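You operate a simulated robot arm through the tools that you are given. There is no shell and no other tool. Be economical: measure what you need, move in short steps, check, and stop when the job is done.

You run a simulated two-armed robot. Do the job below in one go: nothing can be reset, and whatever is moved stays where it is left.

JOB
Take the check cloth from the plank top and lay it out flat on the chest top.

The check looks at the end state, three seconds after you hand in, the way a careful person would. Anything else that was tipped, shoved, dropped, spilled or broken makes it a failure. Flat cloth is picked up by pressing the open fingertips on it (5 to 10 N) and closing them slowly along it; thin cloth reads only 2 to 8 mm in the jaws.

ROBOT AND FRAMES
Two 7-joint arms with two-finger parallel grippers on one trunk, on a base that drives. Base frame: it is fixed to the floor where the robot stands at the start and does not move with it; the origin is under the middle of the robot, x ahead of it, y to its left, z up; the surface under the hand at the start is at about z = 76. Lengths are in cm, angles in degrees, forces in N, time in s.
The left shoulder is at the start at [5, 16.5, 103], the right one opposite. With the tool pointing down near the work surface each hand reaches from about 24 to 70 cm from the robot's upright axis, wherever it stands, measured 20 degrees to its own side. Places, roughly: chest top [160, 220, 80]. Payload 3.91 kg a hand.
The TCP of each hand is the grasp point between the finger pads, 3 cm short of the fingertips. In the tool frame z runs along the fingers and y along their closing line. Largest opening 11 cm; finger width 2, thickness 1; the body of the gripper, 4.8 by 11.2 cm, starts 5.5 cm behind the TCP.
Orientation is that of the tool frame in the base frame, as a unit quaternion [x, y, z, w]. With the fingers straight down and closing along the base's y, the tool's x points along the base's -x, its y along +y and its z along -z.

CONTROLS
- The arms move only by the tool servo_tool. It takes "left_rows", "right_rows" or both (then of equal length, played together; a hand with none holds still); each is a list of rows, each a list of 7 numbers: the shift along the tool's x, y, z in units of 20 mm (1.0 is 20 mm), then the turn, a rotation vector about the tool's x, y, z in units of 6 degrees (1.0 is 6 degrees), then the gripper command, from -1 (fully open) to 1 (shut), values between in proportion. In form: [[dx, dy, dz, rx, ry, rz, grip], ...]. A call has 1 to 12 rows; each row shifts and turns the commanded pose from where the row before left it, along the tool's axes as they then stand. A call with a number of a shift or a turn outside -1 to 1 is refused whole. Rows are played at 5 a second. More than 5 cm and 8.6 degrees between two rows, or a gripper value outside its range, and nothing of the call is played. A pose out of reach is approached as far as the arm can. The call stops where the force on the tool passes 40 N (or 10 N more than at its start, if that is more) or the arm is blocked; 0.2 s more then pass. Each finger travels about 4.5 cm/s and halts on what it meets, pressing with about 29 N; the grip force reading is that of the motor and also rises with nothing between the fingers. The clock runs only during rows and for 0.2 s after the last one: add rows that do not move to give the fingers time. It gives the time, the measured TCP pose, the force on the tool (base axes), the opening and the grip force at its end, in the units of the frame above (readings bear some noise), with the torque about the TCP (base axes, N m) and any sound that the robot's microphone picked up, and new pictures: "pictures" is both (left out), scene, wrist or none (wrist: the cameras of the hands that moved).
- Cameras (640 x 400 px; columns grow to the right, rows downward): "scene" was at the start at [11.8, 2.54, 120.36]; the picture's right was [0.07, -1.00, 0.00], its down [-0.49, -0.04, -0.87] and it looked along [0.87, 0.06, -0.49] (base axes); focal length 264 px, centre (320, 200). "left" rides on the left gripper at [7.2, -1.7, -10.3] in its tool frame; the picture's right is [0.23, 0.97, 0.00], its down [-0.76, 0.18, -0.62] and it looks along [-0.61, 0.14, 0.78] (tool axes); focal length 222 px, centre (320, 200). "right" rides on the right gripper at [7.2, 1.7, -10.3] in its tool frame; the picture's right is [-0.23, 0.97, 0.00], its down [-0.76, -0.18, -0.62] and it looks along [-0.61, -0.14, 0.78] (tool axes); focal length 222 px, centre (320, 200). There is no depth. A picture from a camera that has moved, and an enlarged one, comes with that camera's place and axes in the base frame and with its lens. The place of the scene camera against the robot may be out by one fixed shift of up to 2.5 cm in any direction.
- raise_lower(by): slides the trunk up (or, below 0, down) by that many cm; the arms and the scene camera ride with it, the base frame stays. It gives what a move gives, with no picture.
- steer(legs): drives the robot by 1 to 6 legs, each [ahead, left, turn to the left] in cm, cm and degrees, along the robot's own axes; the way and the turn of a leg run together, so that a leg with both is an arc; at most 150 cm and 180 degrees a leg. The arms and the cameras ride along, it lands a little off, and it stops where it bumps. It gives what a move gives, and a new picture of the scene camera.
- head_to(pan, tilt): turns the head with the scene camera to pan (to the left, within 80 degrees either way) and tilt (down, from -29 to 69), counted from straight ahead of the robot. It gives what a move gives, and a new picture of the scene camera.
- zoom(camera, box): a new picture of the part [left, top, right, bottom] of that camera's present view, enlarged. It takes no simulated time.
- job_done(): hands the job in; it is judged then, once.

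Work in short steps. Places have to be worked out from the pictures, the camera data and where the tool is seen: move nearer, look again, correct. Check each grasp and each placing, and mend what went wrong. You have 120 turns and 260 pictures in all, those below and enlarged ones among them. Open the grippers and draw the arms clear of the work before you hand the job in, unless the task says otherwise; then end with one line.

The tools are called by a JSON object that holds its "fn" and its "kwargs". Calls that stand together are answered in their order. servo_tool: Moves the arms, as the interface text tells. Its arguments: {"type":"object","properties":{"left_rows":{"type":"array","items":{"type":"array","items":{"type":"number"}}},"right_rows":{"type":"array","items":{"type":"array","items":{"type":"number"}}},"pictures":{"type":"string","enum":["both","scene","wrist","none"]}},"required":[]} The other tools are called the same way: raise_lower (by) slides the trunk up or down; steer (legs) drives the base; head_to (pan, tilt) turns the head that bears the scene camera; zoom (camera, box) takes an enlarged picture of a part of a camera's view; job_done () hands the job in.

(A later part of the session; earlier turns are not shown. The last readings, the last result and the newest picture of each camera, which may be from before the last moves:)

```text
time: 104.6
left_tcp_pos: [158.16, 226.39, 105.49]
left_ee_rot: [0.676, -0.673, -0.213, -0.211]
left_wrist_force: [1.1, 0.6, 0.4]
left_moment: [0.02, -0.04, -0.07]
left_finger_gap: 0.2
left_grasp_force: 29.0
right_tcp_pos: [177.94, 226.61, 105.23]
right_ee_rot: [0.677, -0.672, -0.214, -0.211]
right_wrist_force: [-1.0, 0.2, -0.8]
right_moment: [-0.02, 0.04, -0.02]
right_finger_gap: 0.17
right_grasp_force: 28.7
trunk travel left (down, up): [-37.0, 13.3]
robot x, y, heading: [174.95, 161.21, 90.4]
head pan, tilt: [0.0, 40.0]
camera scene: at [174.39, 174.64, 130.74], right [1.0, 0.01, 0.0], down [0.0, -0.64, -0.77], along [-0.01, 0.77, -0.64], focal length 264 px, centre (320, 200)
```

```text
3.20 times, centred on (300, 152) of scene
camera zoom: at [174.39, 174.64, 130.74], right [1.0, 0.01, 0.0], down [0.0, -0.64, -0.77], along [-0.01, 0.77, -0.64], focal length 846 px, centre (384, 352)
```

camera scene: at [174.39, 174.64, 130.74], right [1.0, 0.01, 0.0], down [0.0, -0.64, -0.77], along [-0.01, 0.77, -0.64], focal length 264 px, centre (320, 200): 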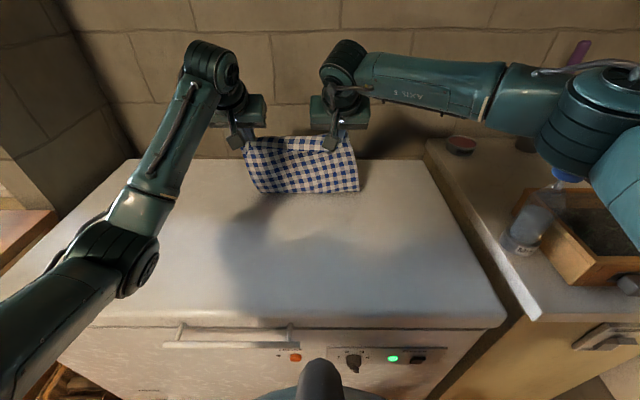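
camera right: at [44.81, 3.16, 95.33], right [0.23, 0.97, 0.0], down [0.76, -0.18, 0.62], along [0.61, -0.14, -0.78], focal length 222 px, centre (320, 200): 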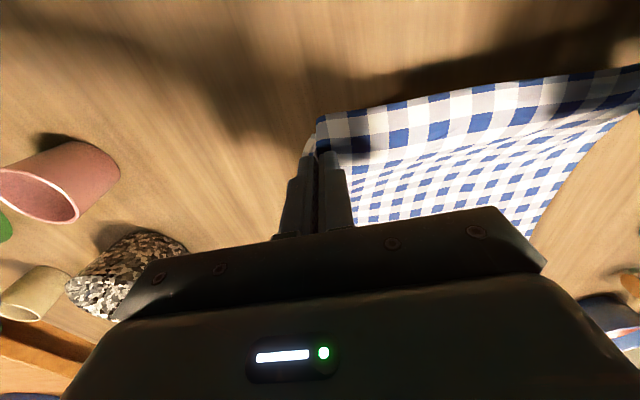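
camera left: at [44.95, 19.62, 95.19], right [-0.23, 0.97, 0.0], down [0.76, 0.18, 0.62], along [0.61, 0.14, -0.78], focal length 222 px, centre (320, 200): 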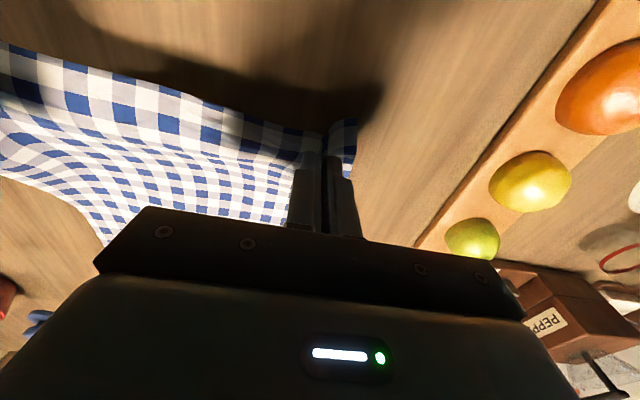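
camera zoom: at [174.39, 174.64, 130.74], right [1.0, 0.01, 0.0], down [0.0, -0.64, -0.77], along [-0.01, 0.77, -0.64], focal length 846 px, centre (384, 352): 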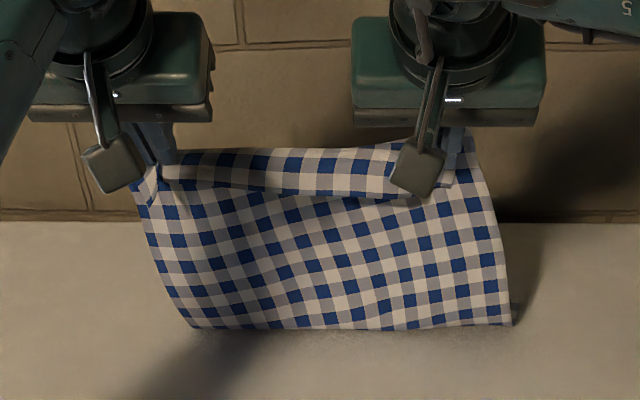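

No curling now, and the edge rests near y≈238. The right elbow swung toward the bottle, so from here I'll go back to base and trunk steps: back first, then down.

{"fn": "steer", "kwargs": {"legs": [[-3, 0, 0]]}}

{"fn": "raise_lower", "kwargs": {"by": -2.5}}

{"fn": "zoom", "kwargs": {"camera": "scene", "box": [200, 90, 400, 215]}}

{"fn": "zoom", "kwargs": {"camera": "left", "box": [0, 0, 640, 400]}}

```text
time: 105.4
left_tcp_pos: [158.17, 223.42, 105.56]
left_ee_rot: [0.677, -0.673, -0.213, -0.211]
left_wrist_force: [1.4, -0.7, 0.0]
left_moment: [-0.01, -0.02, -0.09]
left_finger_gap: 0.18
left_grasp_force: 28.7
right_tcp_pos: [177.86, 223.52, 105.22]
right_ee_rot: [0.677, -0.672, -0.212, -0.212]
right_wrist_force: [-1.5, -0.4, -0.3]
right_moment: [0.04, 0.01, 0.0]
right_finger_gap: 0.17
right_grasp_force: 29.3
trunk travel left (down, up): [-37.0, 13.3]
robot x, y, heading: [174.7, 158.6, 90.3]
head pan, tilt: [0.0, 40.0]
camera scene: at [174.41, 171.54, 130.75], right [1.0, 0.01, 0.0], down [0.0, -0.64, -0.77], along [-0.01, 0.77, -0.64], focal length 264 px, centre (320, 200)
```

scene: 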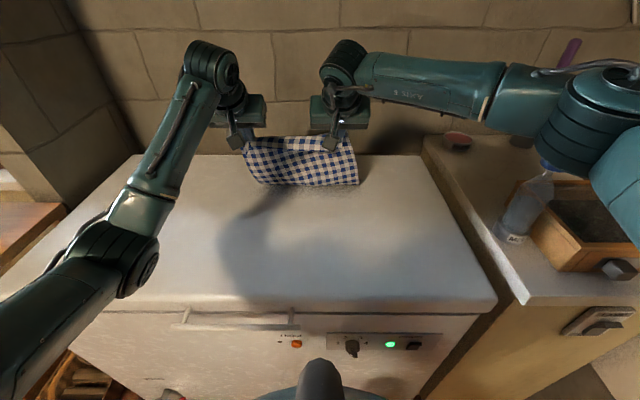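

```text
time: 106.1
left_tcp_pos: [158.09, 223.51, 103.01]
left_ee_rot: [0.676, -0.673, -0.213, -0.211]
left_wrist_force: [1.9, 0.4, 0.3]
left_moment: [-0.04, -0.01, -0.02]
left_finger_gap: 0.19
left_grasp_force: 29.1
right_tcp_pos: [177.95, 223.69, 102.65]
right_ee_rot: [0.677, -0.672, -0.214, -0.211]
right_wrist_force: [-1.4, 0.5, 0.9]
right_moment: [-0.02, 0.04, -0.02]
right_finger_gap: 0.18
right_grasp_force: 29.5
trunk travel left (down, up): [-34.5, 15.8]
robot x, y, heading: [174.89, 158.47, 90.4]
head pan, tilt: [0.0, 40.0]
```

```text
3.20 times, centred on (300, 152) of scene
camera zoom: at [174.41, 171.62, 128.24], right [1.0, 0.01, 0.0], down [0.0, -0.64, -0.77], along [-0.01, 0.77, -0.64], focal length 846 px, centre (384, 352)
```

zoom: 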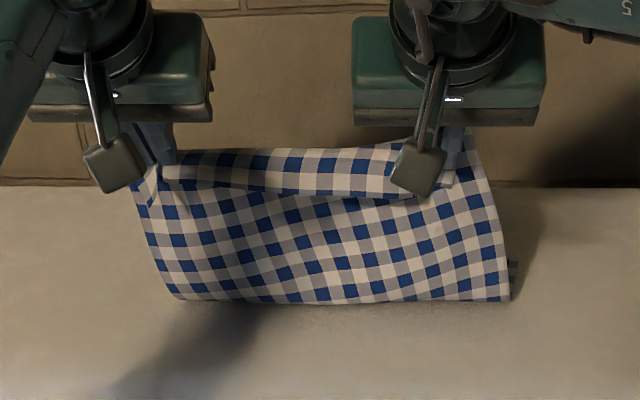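

```text
1.00 times, centred on (320, 200) of left (not enlarged: the box is as wide or as high as the picture)
camera zoom: at [159.93, 211.86, 107.14], right [-0.97, -0.19, -0.13], down [-0.18, 0.27, 0.95], along [-0.15, 0.94, -0.29], focal length 222 px, centre (320, 200)
```

zoom: 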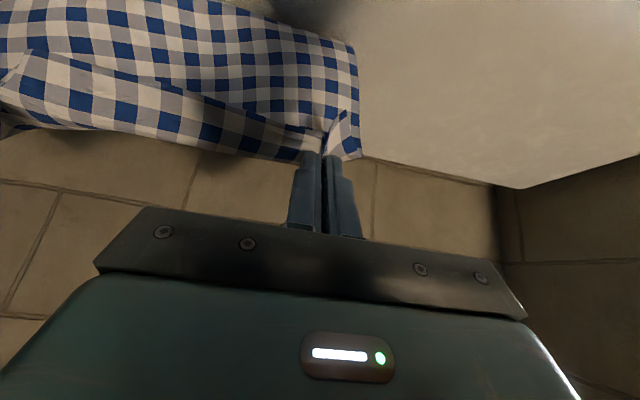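

The far hem now trails outward, away from the robot, as intended. I'll continue in steps.

{"fn": "steer", "kwargs": {"legs": [[-4, 0, 0]]}}

{"fn": "raise_lower", "kwargs": {"by": -4}}

{"fn": "steer", "kwargs": {"legs": [[-4, 0, 0]]}}

{"fn": "raise_lower", "kwargs": {"by": -4}}

{"fn": "zoom", "kwargs": {"camera": "scene", "box": [160, 75, 440, 250]}}

```text
time: 107.0
left_tcp_pos: [158.2, 219.43, 103.01]
left_ee_rot: [0.676, -0.673, -0.213, -0.211]
left_wrist_force: [1.3, -0.1, 0.3]
left_moment: [-0.03, 0.0, -0.09]
left_finger_gap: 0.2
left_grasp_force: 29.2
right_tcp_pos: [177.99, 219.65, 102.6]
right_ee_rot: [0.677, -0.672, -0.213, -0.211]
right_wrist_force: [-1.6, -0.4, -0.5]
right_moment: [0.01, 0.02, 0.0]
right_finger_gap: 0.15
right_grasp_force: 29.1
trunk travel left (down, up): [-34.5, 15.8]
robot x, y, heading: [174.79, 154.39, 90.5]
head pan, tilt: [0.0, 40.0]
camera scene: at [174.44, 167.57, 128.25], right [1.0, 0.01, 0.0], down [0.0, -0.64, -0.77], along [-0.01, 0.77, -0.64], focal length 264 px, centre (320, 200)
```

scene: 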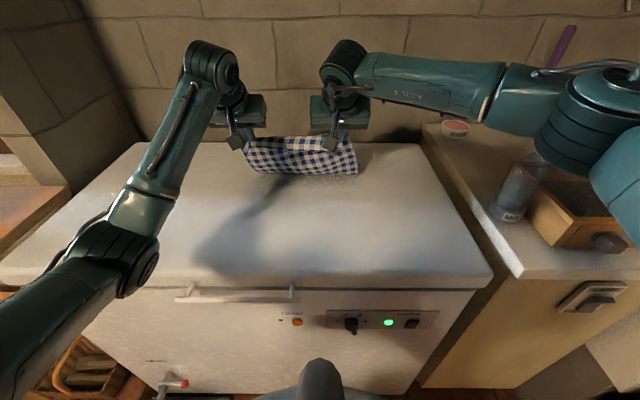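

```text
time: 107.8
left_tcp_pos: [158.23, 219.46, 98.94]
left_ee_rot: [0.676, -0.673, -0.212, -0.211]
left_wrist_force: [1.7, 0.5, 0.7]
left_moment: [0.02, -0.03, -0.03]
left_finger_gap: 0.19
left_grasp_force: 28.6
right_tcp_pos: [177.99, 219.71, 98.71]
right_ee_rot: [0.677, -0.672, -0.213, -0.211]
right_wrist_force: [-0.7, -0.1, 0.0]
right_moment: [0.02, 0.05, -0.02]
right_finger_gap: 0.19
right_grasp_force: 29.2
trunk travel left (down, up): [-30.5, 19.8]
robot x, y, heading: [174.69, 154.38, 90.5]
head pan, tilt: [0.0, 40.0]
```

```text
time: 108.7
left_tcp_pos: [158.14, 215.61, 98.95]
left_ee_rot: [0.676, -0.673, -0.212, -0.211]
left_wrist_force: [0.9, 0.2, 0.4]
left_moment: [0.01, 0.0, -0.06]
left_finger_gap: 0.22
left_grasp_force: 29.0
right_tcp_pos: [178.01, 215.56, 98.77]
right_ee_rot: [0.677, -0.672, -0.214, -0.211]
right_wrist_force: [-0.1, -0.1, 0.3]
right_moment: [-0.04, 0.02, -0.01]
right_finger_gap: 0.18
right_grasp_force: 28.9
trunk travel left (down, up): [-30.5, 19.8]
robot x, y, heading: [174.74, 150.24, 90.5]
head pan, tilt: [0.0, 40.0]
camera scene: at [174.47, 163.57, 124.25], right [1.0, 0.01, 0.0], down [0.0, -0.64, -0.77], along [0.0, 0.77, -0.64], focal length 264 px, centre (320, 200)
```

scene: 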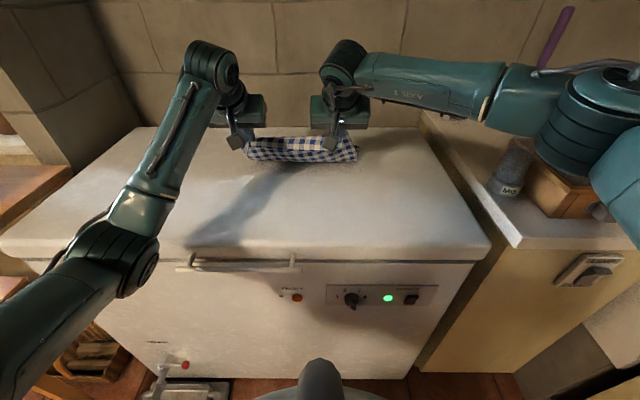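

```text
time: 109.5
left_tcp_pos: [158.23, 215.46, 94.94]
left_ee_rot: [0.676, -0.673, -0.213, -0.212]
left_wrist_force: [-0.5, 0.2, 0.0]
left_moment: [0.01, -0.04, -0.04]
left_finger_gap: 0.22
left_grasp_force: 29.4
right_tcp_pos: [177.93, 215.68, 94.49]
right_ee_rot: [0.677, -0.673, -0.212, -0.21]
right_wrist_force: [-0.6, -0.2, -0.6]
right_moment: [0.04, 0.01, -0.02]
right_finger_gap: 0.13
right_grasp_force: 28.8
trunk travel left (down, up): [-26.5, 23.8]
robot x, y, heading: [174.65, 150.34, 90.2]
head pan, tilt: [0.0, 40.0]
```

```text
2.29 times, centred on (300, 162) of scene
camera zoom: at [174.47, 163.61, 120.24], right [1.0, 0.01, 0.0], down [0.0, -0.64, -0.77], along [0.0, 0.77, -0.64], focal length 604 px, centre (366, 286)
```

zoom: 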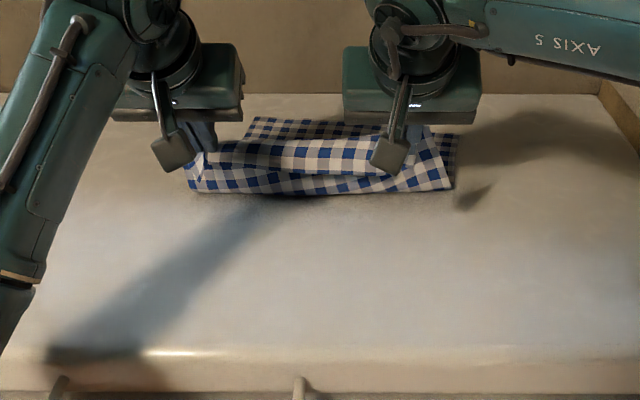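

The far half is laid outward nicely. I'll continue back and down.

{"fn": "steer", "kwargs": {"legs": [[-3, 0, 0]]}}

{"fn": "raise_lower", "kwargs": {"by": -4}}

{"fn": "steer", "kwargs": {"legs": [[-3, 0, 0]]}}

{"fn": "zoom", "kwargs": {"camera": "scene", "box": [160, 55, 440, 230]}}

```text
time: 110.4
left_tcp_pos: [158.33, 212.5, 94.92]
left_ee_rot: [0.677, -0.672, -0.213, -0.211]
left_wrist_force: [0.9, -0.7, 0.0]
left_moment: [0.0, -0.03, -0.06]
left_finger_gap: 0.18
left_grasp_force: 28.9
right_tcp_pos: [178.05, 212.74, 94.67]
right_ee_rot: [0.677, -0.672, -0.213, -0.21]
right_wrist_force: [-1.5, -0.4, -1.1]
right_moment: [0.03, 0.02, 0.04]
right_finger_gap: 0.19
right_grasp_force: 28.8
trunk travel left (down, up): [-26.5, 23.8]
robot x, y, heading: [174.41, 147.26, 90.4]
head pan, tilt: [0.0, 40.0]
camera scene: at [174.49, 160.62, 120.25], right [1.0, 0.01, 0.0], down [0.0, -0.64, -0.77], along [0.0, 0.77, -0.64], focal length 264 px, centre (320, 200)
```

scene: 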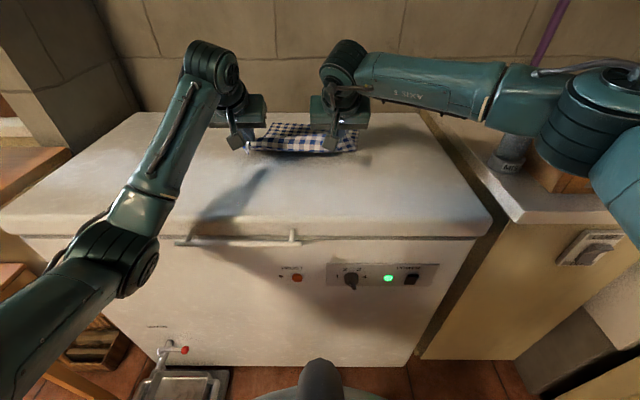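

```text
time: 111.2
left_tcp_pos: [158.22, 212.63, 90.89]
left_ee_rot: [0.676, -0.673, -0.213, -0.211]
left_wrist_force: [0.3, -0.3, -0.5]
left_moment: [0.02, -0.05, -0.03]
left_finger_gap: 0.21
left_grasp_force: 29.2
right_tcp_pos: [178.02, 212.72, 90.7]
right_ee_rot: [0.677, -0.672, -0.213, -0.211]
right_wrist_force: [-0.4, 0.0, 0.6]
right_moment: [-0.05, 0.03, -0.03]
right_finger_gap: 0.15
right_grasp_force: 29.8
trunk travel left (down, up): [-22.5, 27.8]
robot x, y, heading: [174.97, 147.13, 90.2]
head pan, tilt: [0.0, 40.0]
```

```text
time: 112.0
left_tcp_pos: [158.39, 209.57, 90.81]
left_ee_rot: [0.677, -0.672, -0.213, -0.212]
left_wrist_force: [0.4, -0.7, -0.2]
left_moment: [0.0, -0.02, -0.07]
left_finger_gap: 0.2
left_grasp_force: 28.8
right_tcp_pos: [178.13, 209.55, 90.64]
right_ee_rot: [0.677, -0.673, -0.213, -0.21]
right_wrist_force: [-1.6, -0.5, 0.4]
right_moment: [0.01, 0.03, 0.01]
right_finger_gap: 0.17
right_grasp_force: 29.0
trunk travel left (down, up): [-22.5, 27.8]
robot x, y, heading: [175.1, 144.18, 90.2]
head pan, tilt: [0.0, 40.0]
camera scene: at [174.51, 157.63, 116.25], right [1.0, 0.01, 0.0], down [0.0, -0.64, -0.77], along [0.0, 0.77, -0.64], focal length 264 px, centre (320, 200)
```

scene: 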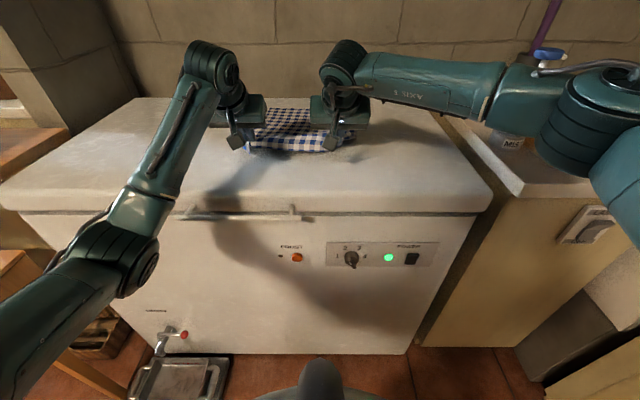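

```text
2.29 times, centred on (300, 142) of scene
camera zoom: at [174.51, 157.63, 116.25], right [1.0, 0.01, 0.0], down [0.0, -0.64, -0.77], along [0.0, 0.77, -0.64], focal length 604 px, centre (366, 331)
```

zoom: 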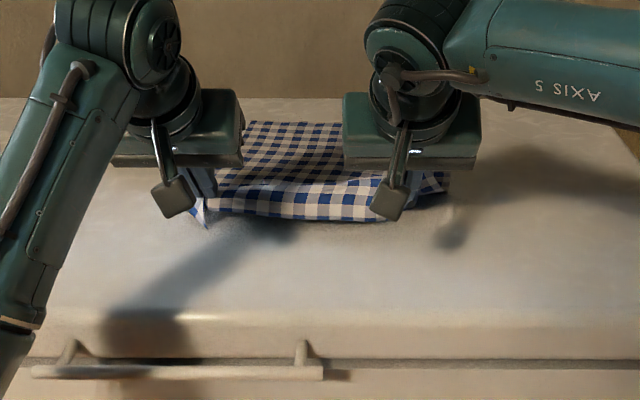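

The cloth is nearly down. I'll lower 4 cm, pull back 1.5 cm to take the slack, then check.

{"fn": "raise_lower", "kwargs": {"by": -3.5}}

{"fn": "steer", "kwargs": {"legs": [[-1.5, 0, 0]]}}

{"fn": "zoom", "kwargs": {"camera": "scene", "box": [160, 35, 440, 210]}}

{"fn": "zoom", "kwargs": {"camera": "left", "box": [0, 0, 640, 400]}}

```text
time: 112.8
left_tcp_pos: [158.35, 209.4, 88.21]
left_ee_rot: [0.674, -0.671, -0.217, -0.217]
left_wrist_force: [0.6, 4.5, 24.7]
left_moment: [0.26, -0.03, -0.01]
left_finger_gap: 0.22
left_grasp_force: 29.3
right_tcp_pos: [178.07, 209.68, 88.02]
right_ee_rot: [0.674, -0.672, -0.219, -0.214]
right_wrist_force: [-1.4, 4.0, 24.6]
right_moment: [0.4, -0.03, 0.02]
right_finger_gap: 0.16
right_grasp_force: 28.4
trunk travel left (down, up): [-19.0, 31.3]
robot x, y, heading: [174.96, 144.26, 90.2]
head pan, tilt: [0.0, 40.0]
```

```text
time: 113.6
left_tcp_pos: [158.31, 207.63, 88.31]
left_ee_rot: [0.675, -0.672, -0.217, -0.216]
left_wrist_force: [-1.7, -1.1, 26.8]
left_moment: [0.02, 0.0, 0.0]
left_finger_gap: 0.21
left_grasp_force: 28.9
right_tcp_pos: [178.24, 207.79, 88.02]
right_ee_rot: [0.675, -0.671, -0.218, -0.215]
right_wrist_force: [3.2, 3.6, 28.8]
right_moment: [0.37, -0.11, -0.25]
right_finger_gap: 0.17
right_grasp_force: 28.7
trunk travel left (down, up): [-19.0, 31.3]
robot x, y, heading: [174.65, 142.71, 90.4]
head pan, tilt: [0.0, 40.0]
camera scene: at [174.59, 155.61, 112.82], right [1.0, 0.01, 0.0], down [0.0, -0.64, -0.77], along [0.0, 0.77, -0.64], focal length 264 px, centre (320, 200)
```

scene: 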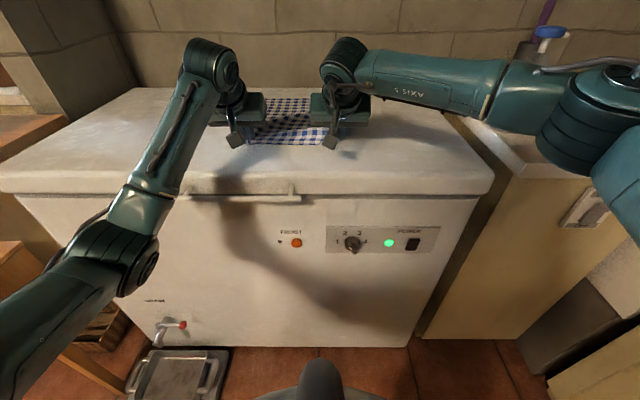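

```text
2.29 times, centred on (300, 122) of scene
camera zoom: at [174.59, 155.61, 112.82], right [1.0, 0.01, 0.0], down [0.0, -0.64, -0.77], along [0.0, 0.77, -0.64], focal length 604 px, centre (366, 377)
```

zoom: 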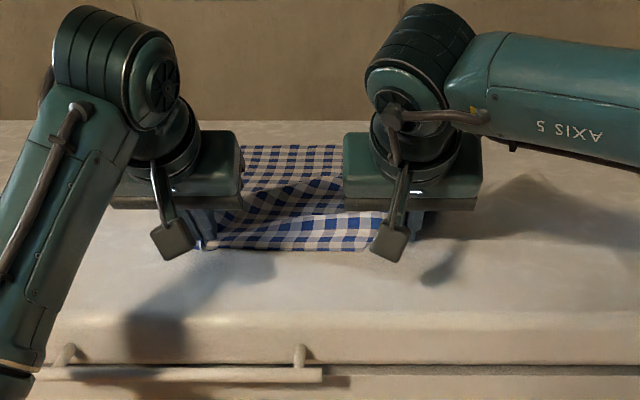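

```text
1.00 times, centred on (320, 200) of left (not enlarged: the box is as wide or as high as the picture)
camera zoom: at [160.15, 195.99, 92.26], right [-0.97, -0.19, -0.13], down [-0.18, 0.26, 0.95], along [-0.15, 0.95, -0.28], focal length 222 px, centre (320, 200)
```

zoom: 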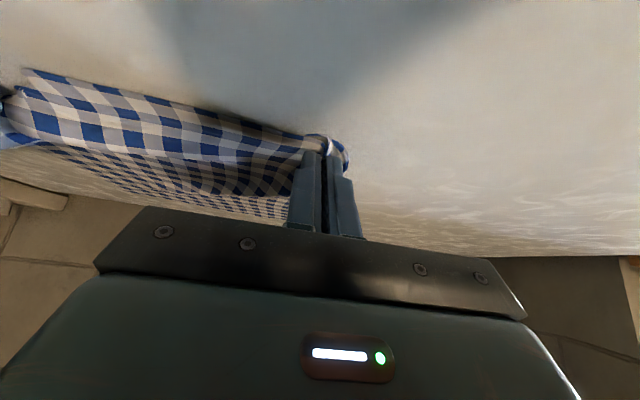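

Contact shows the lid surface is at z≈85.5, so I'm pressing at about 25 N. The cloth spans y≈207–237 on a top of 197–248. I'll ease up 1 cm, pull back 2 cm to tension it, and look.

{"fn": "raise_lower", "kwargs": {"by": 1.2}}

{"fn": "servo_tool", "kwargs": {"left_rows": [[0.2, 0.06, -0.146, 0, 0, 0, 1], [0.2, 0.06, -0.146, 0, 0, 0, 1], [0.2, 0, -0.146, 0, 0, 0, 1], [0.2, 0, -0.146, 0, 0, 0, 1]], "right_rows": [[0.2, -0.06, -0.146, 0, 0, 0, 1], [0.2, -0.06, -0.146, 0, 0, 0, 1], [0.2, 0, -0.146, 0, 0, 0, 1], [0.2, 0, -0.146, 0, 0, 0, 1]], "pictures": "scene"}}

{"fn": "zoom", "kwargs": {"camera": "scene", "box": [160, 35, 440, 210]}}

```text
time: 114.2
left_tcp_pos: [158.39, 208.03, 88.8]
left_ee_rot: [0.675, -0.673, -0.214, -0.213]
left_wrist_force: [0.9, -0.2, -0.6]
left_moment: [-0.03, -0.04, -0.04]
left_finger_gap: 0.18
left_grasp_force: 28.7
right_tcp_pos: [178.03, 208.29, 88.71]
right_ee_rot: [0.676, -0.671, -0.217, -0.213]
right_wrist_force: [-1.5, 0.3, -0.8]
right_moment: [0.0, 0.03, -0.02]
right_finger_gap: 0.17
right_grasp_force: 29.7
trunk travel left (down, up): [-20.2, 30.1]
robot x, y, heading: [174.77, 142.7, 90.3]
head pan, tilt: [0.0, 40.0]
```

```text
time: 115.2
left_tcp_pos: [158.2, 206.15, 88.97]
left_ee_rot: [0.675, -0.673, -0.214, -0.213]
left_wrist_force: [3.7, 0.7, 0.3]
left_moment: [0.02, -0.08, -0.12]
left_finger_gap: 0.2
left_grasp_force: 28.5
right_tcp_pos: [178.5, 206.29, 88.83]
right_ee_rot: [0.676, -0.671, -0.215, -0.213]
right_wrist_force: [-3.2, 0.5, -0.5]
right_moment: [0.0, 0.07, 0.08]
right_finger_gap: 0.17
right_grasp_force: 28.4
trunk travel left (down, up): [-20.2, 30.1]
robot x, y, heading: [174.98, 142.56, 90.5]
head pan, tilt: [0.0, 40.0]
camera scene: at [174.53, 156.1, 113.94], right [1.0, 0.01, 0.0], down [0.0, -0.64, -0.77], along [0.0, 0.77, -0.64], focal length 264 px, centre (320, 200)
```

scene: 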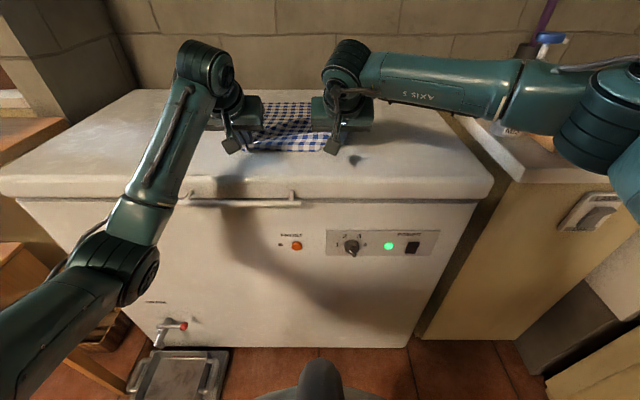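

```text
2.29 times, centred on (300, 122) of scene
camera zoom: at [174.53, 156.1, 113.94], right [1.0, 0.01, 0.0], down [0.0, -0.64, -0.77], along [0.0, 0.77, -0.64], focal length 604 px, centre (366, 377)
```

zoom: 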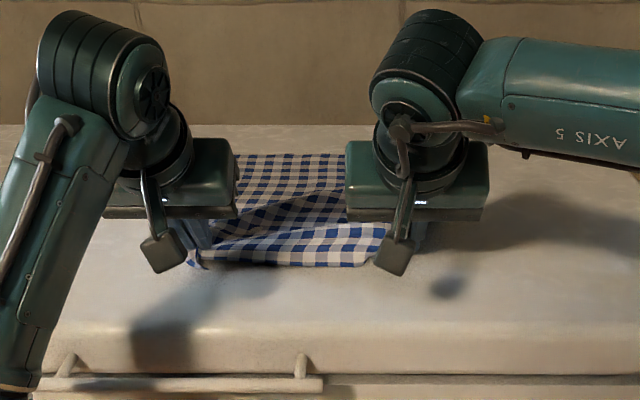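

It is nearly taut, but one diagonal ripple remains. I'll pull back another 2 cm to drag it straight.

{"fn": "servo_tool", "kwargs": {"left_rows": [[0.2, 0, -0.146, 0, 0, 0, 1], [0.2, 0, -0.146, 0, 0, 0, 1], [0.2, 0, -0.146, 0, 0, 0, 1], [0.2, 0, -0.146, 0, 0, 0, 1]], "right_rows": [[0.2, 0, -0.146, 0, 0, 0, 1], [0.2, 0, -0.146, 0, 0, 0, 1], [0.2, 0, -0.146, 0, 0, 0, 1], [0.2, 0, -0.146, 0, 0, 0, 1]], "pictures": "wrist"}}

{"fn": "zoom", "kwargs": {"camera": "scene", "box": [200, 60, 400, 185]}}

```text
time: 116.2
left_tcp_pos: [158.02, 204.09, 89.06]
left_ee_rot: [0.675, -0.673, -0.215, -0.214]
left_wrist_force: [3.9, 0.5, 0.0]
left_moment: [0.03, -0.11, -0.05]
left_finger_gap: 0.19
left_grasp_force: 28.9
right_tcp_pos: [178.25, 204.31, 88.92]
right_ee_rot: [0.676, -0.672, -0.216, -0.213]
right_wrist_force: [-3.1, -0.7, 0.7]
right_moment: [-0.01, 0.09, 0.1]
right_finger_gap: 0.19
right_grasp_force: 29.2
trunk travel left (down, up): [-20.2, 30.1]
robot x, y, heading: [175.12, 142.74, 90.5]
head pan, tilt: [0.0, 40.0]
camera right: at [176.7, 192.35, 93.07], right [-0.97, 0.18, 0.13], down [0.18, 0.26, 0.95], along [0.14, 0.95, -0.29], focal length 222 px, centre (320, 200)
camera left: at [159.95, 192.39, 93.17], right [-0.97, -0.19, -0.13], down [-0.18, 0.26, 0.95], along [-0.15, 0.95, -0.29], focal length 222 px, centre (320, 200)
```

right: 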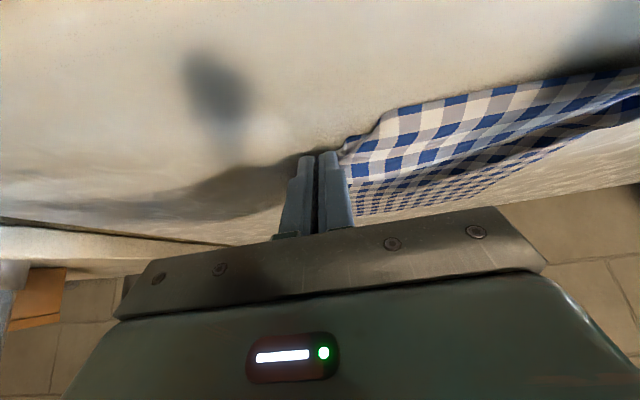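
left: 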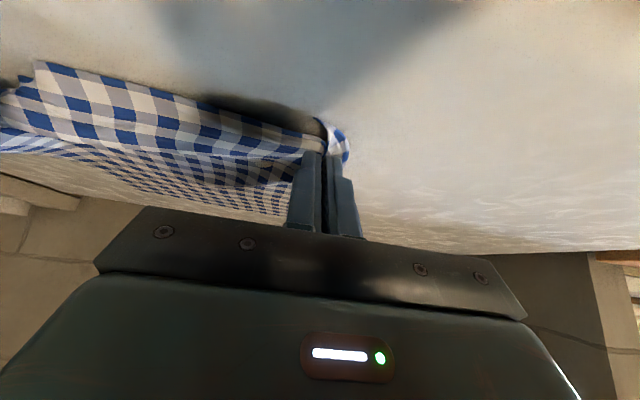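

```text
3.20 times, centred on (300, 122) of scene
camera zoom: at [174.52, 156.1, 113.94], right [1.0, 0.01, 0.0], down [0.0, -0.64, -0.77], along [0.0, 0.77, -0.64], focal length 846 px, centre (384, 448)
```

zoom: 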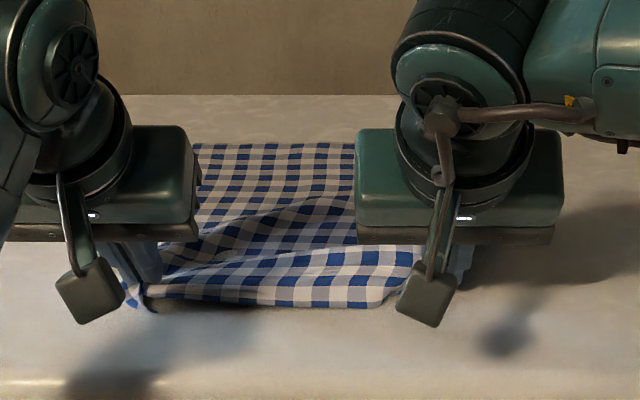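

The hem sits at about y≈203.5, 6 cm inside the front edge. I'll lower to light contact and open slowly so the opening fingers spread the pinched folds flat.

{"fn": "servo_tool", "kwargs": {"left_rows": [[0.09, 0, 0.12, 0, 0, 0, 1], [0.06, 0, 0.08, 0, 0, 0, 1], [0.03, 0, 0.04, 0, 0, 0, 1], [0, 0, 0, 0, 0, 0, 1]], "right_rows": [[0.09, 0, 0.12, 0, 0, 0, 1], [0.06, 0, 0.08, 0, 0, 0, 1], [0.03, 0, 0.04, 0, 0, 0, 1], [0, 0, 0, 0, 0, 0, 1]], "pictures": "none"}}

```text
time: 117.2
left_tcp_pos: [158.11, 204.06, 88.39]
left_ee_rot: [0.675, -0.673, -0.214, -0.214]
left_wrist_force: [3.6, 0.1, 0.7]
left_moment: [0.03, -0.09, -0.02]
left_finger_gap: 0.2
left_grasp_force: 29.4
right_tcp_pos: [178.23, 204.22, 88.28]
right_ee_rot: [0.676, -0.671, -0.215, -0.213]
right_wrist_force: [-3.8, -0.2, -0.3]
right_moment: [0.04, 0.09, 0.06]
right_finger_gap: 0.17
right_grasp_force: 28.9
trunk travel left (down, up): [-20.2, 30.1]
robot x, y, heading: [174.77, 142.49, 90.3]
head pan, tilt: [0.0, 40.0]
```

{"fn": "servo_tool", "kwargs": {"left_rows": [[0.03, -0.03, 0.05, 0, 0, 0, 1], [0.03, 0, 0.04, 0, 0, 0, 1], [0, 0, 0, 0, 0, 0, 1]], "right_rows": [[0.03, 0.03, 0.05, 0, 0, 0, 1], [0.03, 0, 0.04, 0, 0, 0, 1], [0, 0, 0, 0, 0, 0, 1]], "pictures": "none"}}

```text
time: 118.0
left_tcp_pos: [158.07, 204.03, 88.22]
left_ee_rot: [0.675, -0.672, -0.215, -0.215]
left_wrist_force: [2.4, 0.2, 4.2]
left_moment: [0.03, -0.1, -0.08]
left_finger_gap: 0.24
left_grasp_force: 28.5
right_tcp_pos: [178.19, 204.31, 88.04]
right_ee_rot: [0.675, -0.673, -0.215, -0.214]
right_wrist_force: [-2.9, -0.3, -0.4]
right_moment: [-0.01, 0.03, 0.05]
right_finger_gap: 0.2
right_grasp_force: 28.7
trunk travel left (down, up): [-20.2, 30.1]
robot x, y, heading: [174.58, 142.78, 90.5]
head pan, tilt: [0.0, 40.0]
```

Left is in light contact. I'll give the right a touch more and open both slowly to about 4 cm.

{"fn": "servo_tool", "kwargs": {"left_rows": [[0, 0, 0, 0, 0, 0, 1], [0, 0, 0, 0, 0, 0, 0.92], [0, 0, 0, 0, 0, 0, 0.86], [0, 0, 0, 0, 0, 0, 0.8], [0, 0, 0, 0, 0, 0, 0.74], [0, 0, 0, 0, 0, 0, 0.68], [0, 0, 0, 0, 0, 0, 0.62], [0, 0, 0, 0, 0, 0, 0.56], [0, 0, 0, 0, 0, 0, 0.5], [0, 0, 0, 0, 0, 0, 0.42], [0, 0, 0, 0, 0, 0, 0.35], [0, 0, 0, 0, 0, 0, 0.3]], "right_rows": [[0.05, 0, 0.07, 0, 0, 0, 1], [0, 0, 0, 0, 0, 0, 0.92], [0, 0, 0, 0, 0, 0, 0.86], [0, 0, 0, 0, 0, 0, 0.8], [0, 0, 0, 0, 0, 0, 0.74], [0, 0, 0, 0, 0, 0, 0.68], [0, 0, 0, 0, 0, 0, 0.62], [0, 0, 0, 0, 0, 0, 0.56], [0, 0, 0, 0, 0, 0, 0.5], [0, 0, 0, 0, 0, 0, 0.42], [0, 0, 0, 0, 0, 0, 0.35], [0, 0, 0, 0, 0, 0, 0.3]]}}

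```text
time: 120.6
left_tcp_pos: [158.07, 203.98, 88.37]
left_ee_rot: [0.675, -0.672, -0.215, -0.215]
left_wrist_force: [-0.2, -0.9, 0.3]
left_moment: [0.01, -0.02, 0.0]
left_finger_gap: 3.87
left_grasp_force: 0.1
right_tcp_pos: [178.19, 204.2, 88.02]
right_ee_rot: [0.675, -0.672, -0.216, -0.214]
right_wrist_force: [-6.3, -2.2, 15.9]
right_moment: [0.07, -0.08, 0.08]
right_finger_gap: 3.53
right_grasp_force: 0.1
trunk travel left (down, up): [-20.2, 30.1]
robot x, y, heading: [174.55, 142.91, 90.2]
head pan, tilt: [0.0, 40.0]
camera scene: at [174.46, 155.95, 113.96], right [1.0, 0.01, 0.0], down [0.0, -0.64, -0.77], along [0.0, 0.77, -0.64], focal length 264 px, centre (320, 200)
camera right: at [176.53, 192.2, 92.22], right [-0.97, 0.18, 0.13], down [0.18, 0.26, 0.95], along [0.14, 0.95, -0.28], focal length 222 px, centre (320, 200)
camera left: at [159.9, 192.28, 92.41], right [-0.97, -0.19, -0.13], down [-0.18, 0.26, 0.95], along [-0.15, 0.95, -0.29], focal length 222 px, centre (320, 200)
```

scene: 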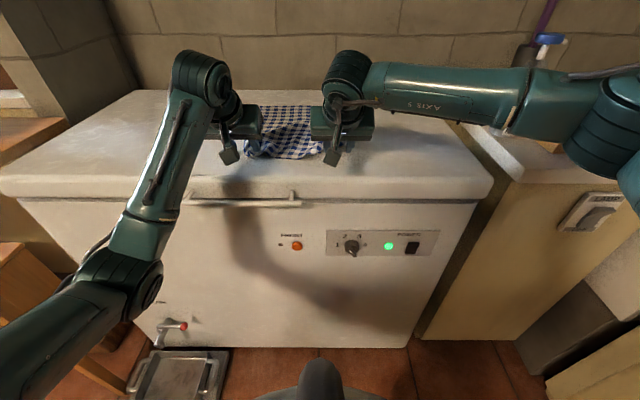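
right: 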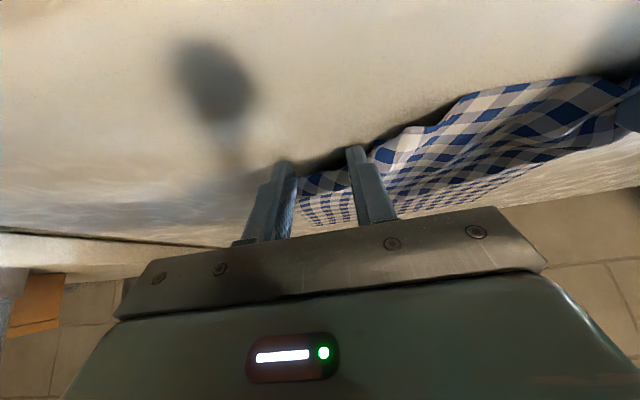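
left: 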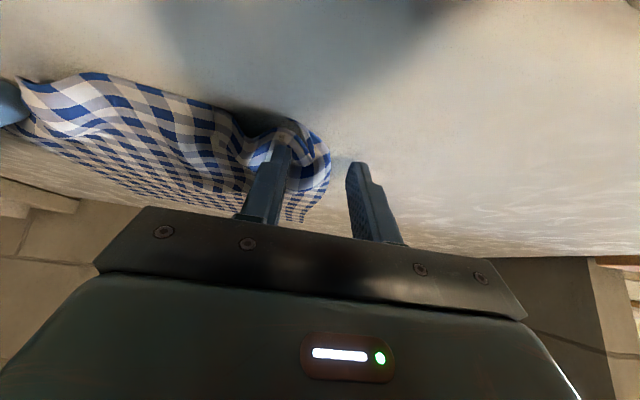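

Both hands have released, with the left corner bunched around the inner finger. I'll lift straight up and back away to view.

{"fn": "raise_lower", "kwargs": {"by": 15}}

{"fn": "steer", "kwargs": {"legs": [[-15, 0, 0]]}}

{"fn": "zoom", "kwargs": {"camera": "scene", "box": [200, 60, 400, 185]}}

{"fn": "zoom", "kwargs": {"camera": "left", "box": [0, 0, 640, 400]}}

```text
time: 122.3
left_tcp_pos: [158.12, 204.08, 103.17]
left_ee_rot: [0.675, -0.673, -0.215, -0.214]
left_wrist_force: [0.0, -0.2, -0.1]
left_moment: [0.02, 0.02, -0.02]
left_finger_gap: 3.84
left_grasp_force: 0.0
right_tcp_pos: [178.45, 204.25, 102.86]
right_ee_rot: [0.676, -0.672, -0.215, -0.213]
right_wrist_force: [0.4, 0.9, -0.4]
right_moment: [0.01, 0.01, 0.0]
right_finger_gap: 3.83
right_grasp_force: 0.0
trunk travel left (down, up): [-35.2, 15.1]
robot x, y, heading: [175.02, 142.6, 90.3]
head pan, tilt: [0.0, 40.0]
```

```text
time: 123.7
left_tcp_pos: [158.2, 188.9, 103.27]
left_ee_rot: [0.675, -0.672, -0.216, -0.214]
left_wrist_force: [0.5, 0.4, 0.0]
left_moment: [0.0, 0.01, 0.05]
left_finger_gap: 3.87
left_grasp_force: 0.0
right_tcp_pos: [178.37, 189.11, 102.84]
right_ee_rot: [0.676, -0.671, -0.216, -0.214]
right_wrist_force: [0.2, 0.2, 0.5]
right_moment: [0.03, 0.0, 0.01]
right_finger_gap: 3.86
right_grasp_force: 0.1
trunk travel left (down, up): [-35.2, 15.1]
robot x, y, heading: [174.86, 127.27, 90.2]
head pan, tilt: [0.0, 40.0]
camera scene: at [174.6, 140.93, 128.95], right [1.0, 0.01, 0.0], down [0.0, -0.64, -0.77], along [-0.01, 0.77, -0.64], focal length 264 px, centre (320, 200)
```

scene: 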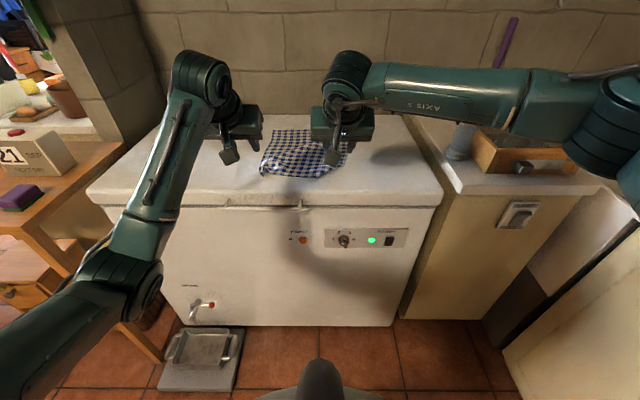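

```text
3.20 times, centred on (300, 122) of scene
camera zoom: at [174.6, 140.93, 128.95], right [1.0, 0.01, 0.0], down [0.0, -0.64, -0.77], along [-0.01, 0.77, -0.64], focal length 846 px, centre (384, 448)
```

zoom: 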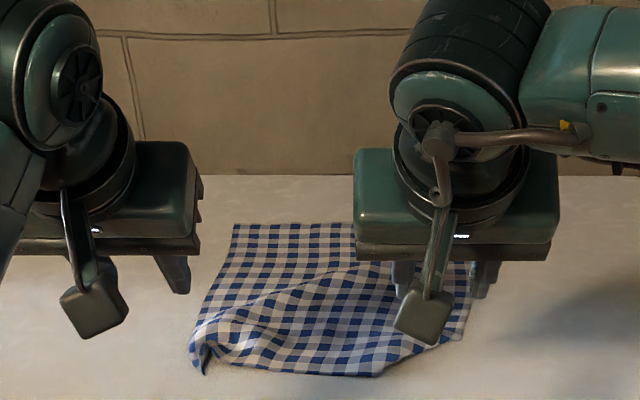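

```text
1.00 times, centred on (320, 200) of left (not enlarged: the box is as wide or as high as the picture)
camera zoom: at [159.97, 177.22, 107.37], right [-0.97, -0.19, -0.13], down [-0.18, 0.26, 0.95], along [-0.15, 0.95, -0.29], focal length 222 px, centre (320, 200)
```

zoom: 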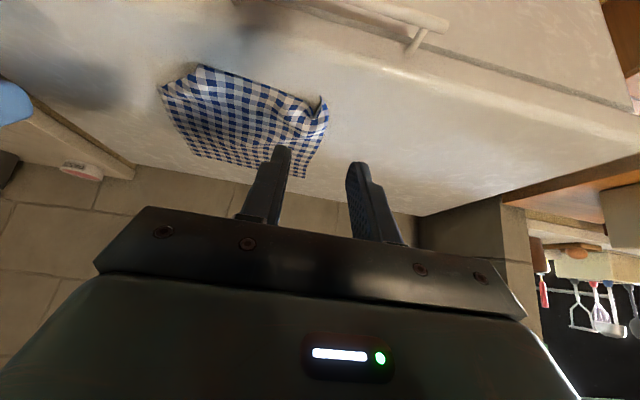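

The cloth is mostly flat, but the near-left corner is bunched and the near-right corner looks turned under. I'll straighten the tools and spread the hands to get a clear view.

{"fn": "servo_tool", "kwargs": {"left_rows": [[0, 0.5, -0.3, 0, 0.85, 0, 0.3], [0, 0.5, -0.3, 0, 0.85, 0, 0.3], [0, 0.5, -0.3, 0, 0.85, 0, 0.3], [0, 0.5, -0.3, 0, 0.85, 0, 0.3], [0, 0.5, -0.3, 0, 0.85, 0, 0.3], [0, 0.5, -0.3, 0, 0.85, 0, 0.3], [0, 0.5, -0.3, 0, 0.85, 0, 0.3]], "right_rows": [[0, -0.6, -0.3, 0, 0.85, 0, 0.3], [0, -0.6, -0.3, 0, 0.85, 0, 0.3], [0, -0.6, -0.3, 0, 0.85, 0, 0.3], [0, -0.6, -0.3, 0, 0.85, 0, 0.3], [0, -0.6, -0.3, 0, 0.85, 0, 0.3], [0, -0.6, -0.3, 0, 0.85, 0, 0.3], [0, -0.6, -0.3, 0, 0.85, 0, 0.3]], "pictures": "scene"}}

{"fn": "zoom", "kwargs": {"camera": "scene", "box": [230, 100, 390, 200]}}

```text
time: 125.3
left_tcp_pos: [151.14, 187.57, 107.24]
left_ee_rot: [0.709, -0.705, 0.003, 0.004]
left_wrist_force: [-0.5, 0.4, 0.1]
left_moment: [-0.01, -0.03, 0.0]
left_finger_gap: 3.86
left_grasp_force: 0.1
right_tcp_pos: [186.8, 187.65, 106.76]
right_ee_rot: [0.709, -0.705, 0.002, 0.004]
right_wrist_force: [0.1, 0.8, 0.5]
right_moment: [0.01, 0.03, 0.01]
right_finger_gap: 3.85
right_grasp_force: 0.2
trunk travel left (down, up): [-35.2, 15.1]
robot x, y, heading: [174.42, 127.59, 90.1]
head pan, tilt: [0.0, 40.0]
camera scene: at [174.6, 141.01, 128.94], right [1.0, 0.01, 0.0], down [0.0, -0.64, -0.77], along [-0.01, 0.77, -0.64], focal length 264 px, centre (320, 200)
```

scene: 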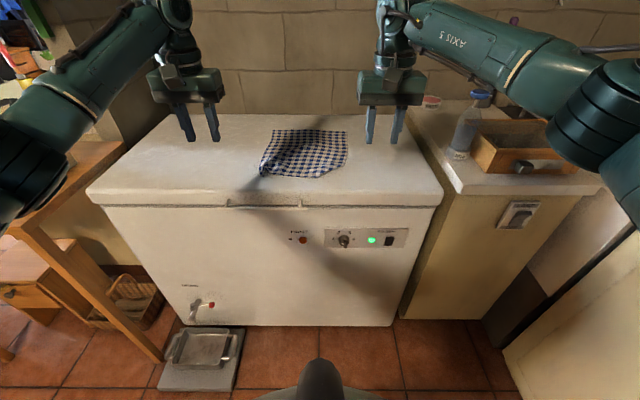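

```text
4.00 times, centred on (310, 150) of scene
camera zoom: at [174.6, 141.01, 128.94], right [1.0, 0.01, 0.0], down [0.0, -0.64, -0.77], along [-0.01, 0.77, -0.64], focal length 1057 px, centre (360, 400)
```

zoom: 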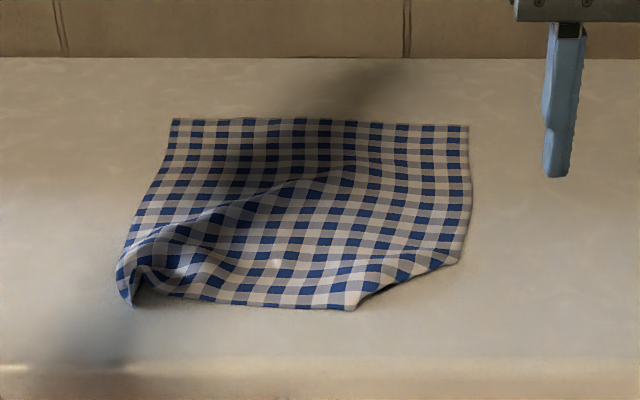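

The near-right corner, which should be near (183, 203), is folded under, and the near-left corner is humped. I'll raise the trunk for elbow clearance, then shift left 10 cm and forward to bring the right hand over that corner.

{"fn": "raise_lower", "kwargs": {"by": 10}}

{"fn": "steer", "kwargs": {"legs": [[0, 10, 0], [18, 0, 0]]}}

{"fn": "servo_tool", "kwargs": {"right_rows": [[0, 0.1, 0.8, 0, 0, 0, 0.3], [0, 0, 0.8, 0, 0, 0, 0.3], [0, 0, 0.8, 0, 0, 0, 0.3], [0, 0, 0.8, 0, 0, 0, 0.3]]}}

```text
time: 126.7
left_tcp_pos: [151.31, 187.63, 117.16]
left_ee_rot: [0.709, -0.705, 0.004, 0.004]
left_wrist_force: [0.2, 0.4, 1.6]
left_moment: [-0.01, 0.0, 0.0]
left_finger_gap: 3.84
left_grasp_force: 0.1
right_tcp_pos: [186.72, 187.76, 116.67]
right_ee_rot: [0.709, -0.705, 0.002, 0.002]
right_wrist_force: [-0.6, -0.1, -0.1]
right_moment: [-0.03, 0.0, -0.03]
right_finger_gap: 3.87
right_grasp_force: 0.0
trunk travel left (down, up): [-45.2, 5.1]
robot x, y, heading: [174.84, 127.33, 90.4]
head pan, tilt: [0.0, 40.0]
```

```text
time: 129.3
left_tcp_pos: [141.35, 205.38, 117.02]
left_ee_rot: [0.708, -0.706, 0.004, 0.002]
left_wrist_force: [0.5, 0.4, 0.0]
left_moment: [-0.02, 0.02, 0.01]
left_finger_gap: 3.84
left_grasp_force: 0.1
right_tcp_pos: [176.91, 205.63, 116.79]
right_ee_rot: [0.708, -0.706, 0.002, 0.002]
right_wrist_force: [0.3, 1.0, -0.3]
right_moment: [-0.03, -0.04, -0.01]
right_finger_gap: 3.83
right_grasp_force: 0.0
trunk travel left (down, up): [-45.2, 5.1]
robot x, y, heading: [164.47, 145.63, 90.4]
head pan, tilt: [0.0, 40.0]
camera scene: at [164.62, 158.89, 138.93], right [1.0, 0.01, 0.0], down [0.0, -0.64, -0.77], along [0.0, 0.77, -0.64], focal length 264 px, centre (320, 200)
```

scene: 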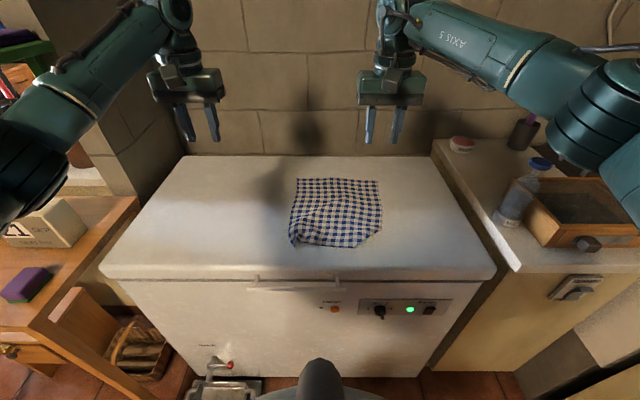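

```text
time: 130.3
left_tcp_pos: [141.32, 205.56, 117.29]
left_ee_rot: [0.708, -0.706, 0.003, 0.002]
left_wrist_force: [0.8, -0.8, 0.0]
left_moment: [0.01, -0.03, 0.02]
left_finger_gap: 3.87
left_grasp_force: 0.1
right_tcp_pos: [176.63, 205.62, 110.14]
right_ee_rot: [0.708, -0.706, 0.003, 0.003]
right_wrist_force: [-0.2, -0.1, 0.1]
right_moment: [-0.01, -0.01, 0.0]
right_finger_gap: 3.85
right_grasp_force: 0.1
trunk travel left (down, up): [-45.2, 5.1]
robot x, y, heading: [164.77, 145.36, 90.5]
head pan, tilt: [0.0, 40.0]
camera scene: at [164.63, 158.83, 138.94], right [1.0, 0.0, 0.0], down [0.0, -0.64, -0.77], along [0.0, 0.77, -0.64], focal length 264 px, centre (320, 200)
camera right: at [174.9, 198.44, 120.54], right [-0.97, 0.22, 0.0], down [0.18, 0.77, 0.62], along [0.14, 0.6, -0.79], focal length 222 px, centre (320, 200)
```

scene: 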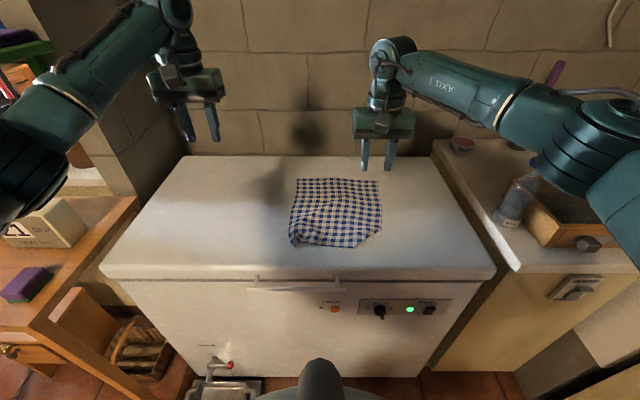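
right: 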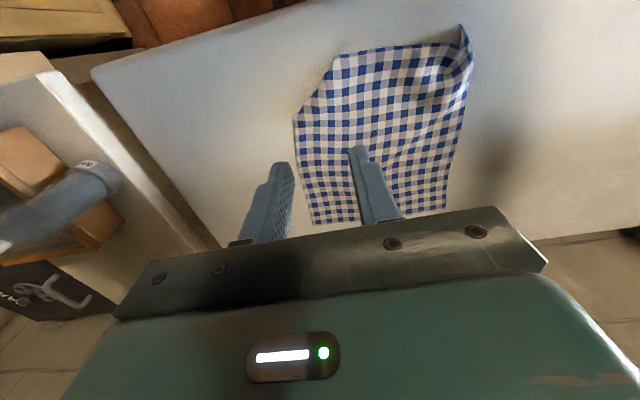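

I have a clear view: the fold line runs from (173.7, 202) to (181.1, 208). I'll pinch the right edge just behind it at about (178.5, 212.5), lift so the corner drops free, and re-lay it outward. First I'll drive 5 cm closer and lower the right hand.

{"fn": "steer", "kwargs": {"legs": [[5, 0, 0]]}}

{"fn": "servo_tool", "kwargs": {"right_rows": [[-0.16, -0.16, 0.85, 0, 0, 0, 0.4], [-0.16, -0.16, 0.85, 0, 0, 0, 0.4], [-0.16, -0.16, 0.85, 0, 0, 0, 0.4], [-0.16, -0.16, 0.85, 0, 0, 0, 0.4], [-0.16, -0.16, 0.85, 0, 0, 0, 0.4], [-0.16, -0.16, 0.85, 0, 0, 0, 0.4], [0, 0, 0.85, 0, 0, 0, 0.4], [0, 0, 0.85, 0, 0, 0, 0.4], [0, 0, 0.85, 0, 0, 0, 0.4], [0, 0, 0.85, 0, 0, 0, 0.4], [0, 0, 0.85, 0, 0, 0, 0.4]]}}

```text
time: 131.2
left_tcp_pos: [141.3, 210.53, 117.04]
left_ee_rot: [0.709, -0.706, 0.003, 0.004]
left_wrist_force: [-0.7, 0.0, 0.4]
left_moment: [0.0, 0.01, -0.02]
left_finger_gap: 3.86
left_grasp_force: 0.0
right_tcp_pos: [176.74, 210.79, 110.1]
right_ee_rot: [0.708, -0.706, 0.001, 0.003]
right_wrist_force: [0.3, 0.1, -0.4]
right_moment: [-0.03, 0.01, 0.02]
right_finger_gap: 3.86
right_grasp_force: 0.0
trunk travel left (down, up): [-45.2, 5.1]
robot x, y, heading: [164.88, 150.84, 90.1]
head pan, tilt: [0.0, 40.0]
camera scene: at [164.59, 163.98, 138.93], right [1.0, 0.01, 0.0], down [0.0, -0.64, -0.77], along [0.0, 0.77, -0.64], focal length 264 px, centre (320, 200)
```

scene: 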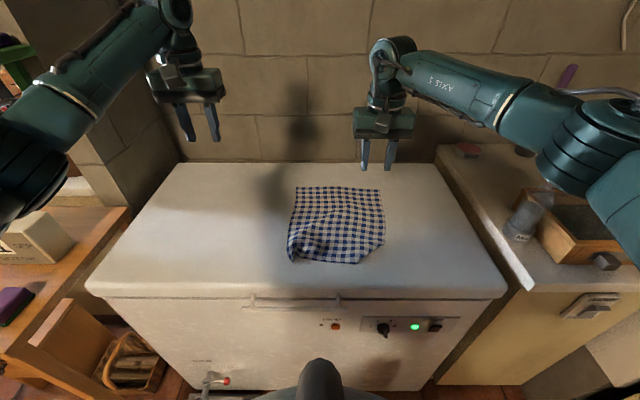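

```text
time: 133.6
left_tcp_pos: [141.32, 210.57, 117.19]
left_ee_rot: [0.708, -0.706, 0.003, 0.003]
left_wrist_force: [0.6, 0.5, -0.4]
left_moment: [0.02, -0.01, 0.0]
left_finger_gap: 3.87
left_grasp_force: 0.0
right_tcp_pos: [178.55, 212.53, 91.55]
right_ee_rot: [0.709, -0.705, 0.002, 0.003]
right_wrist_force: [0.2, -0.5, 0.3]
right_moment: [0.02, 0.04, -0.01]
right_finger_gap: 3.29
right_grasp_force: 0.1
trunk travel left (down, up): [-45.2, 5.1]
robot x, y, heading: [164.95, 150.31, 90.5]
head pan, tilt: [0.0, 40.0]
camera scene: at [164.59, 163.87, 138.94], right [1.0, 0.01, 0.0], down [0.0, -0.64, -0.77], along [0.0, 0.77, -0.64], focal length 264 px, centre (320, 200)
camera right: at [176.81, 205.36, 101.96], right [-0.97, 0.22, 0.0], down [0.17, 0.77, 0.62], along [0.14, 0.6, -0.79], focal length 222 px, centre (320, 200)
```

scene: 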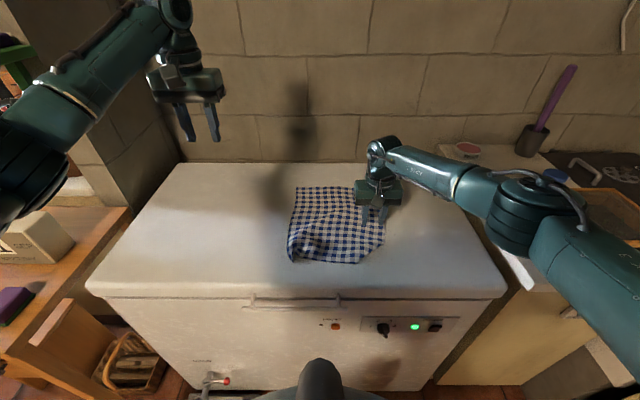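
right: 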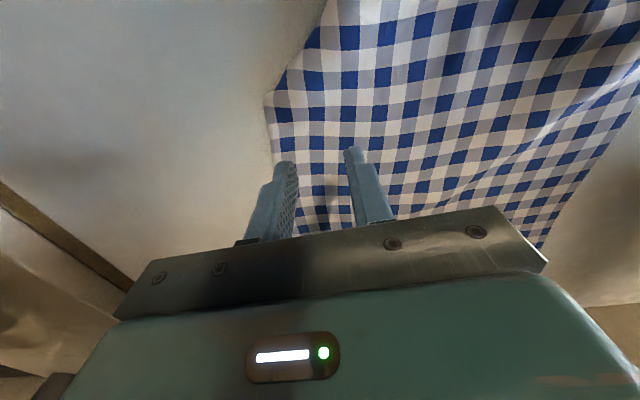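

The fingers straddle the right spot. I'll nudge inward 0.4 cm and lower to contact.

{"fn": "servo_tool", "kwargs": {"right_rows": [[0, 0.2, 0.5, 0, 0, 0, 0.4], [0, 0, 0.5, 0, 0, 0, 0.4], [0, 0, 0.2, 0, 0, 0, 0.4], [0, 0, 0, 0, 0, 0, 0.4]], "pictures": "none"}}

```text
time: 134.6
left_tcp_pos: [141.26, 210.54, 117.19]
left_ee_rot: [0.708, -0.706, 0.003, 0.003]
left_wrist_force: [-0.2, 0.3, -0.1]
left_moment: [0.0, 0.0, -0.01]
left_finger_gap: 3.86
left_grasp_force: 0.0
right_tcp_pos: [178.02, 212.51, 89.15]
right_ee_rot: [0.709, -0.706, 0.003, 0.002]
right_wrist_force: [-0.3, -0.1, -0.4]
right_moment: [0.02, 0.01, 0.0]
right_finger_gap: 3.31
right_grasp_force: 0.0
trunk travel left (down, up): [-45.2, 5.1]
robot x, y, heading: [165.03, 150.75, 90.5]
head pan, tilt: [0.0, 40.0]
```

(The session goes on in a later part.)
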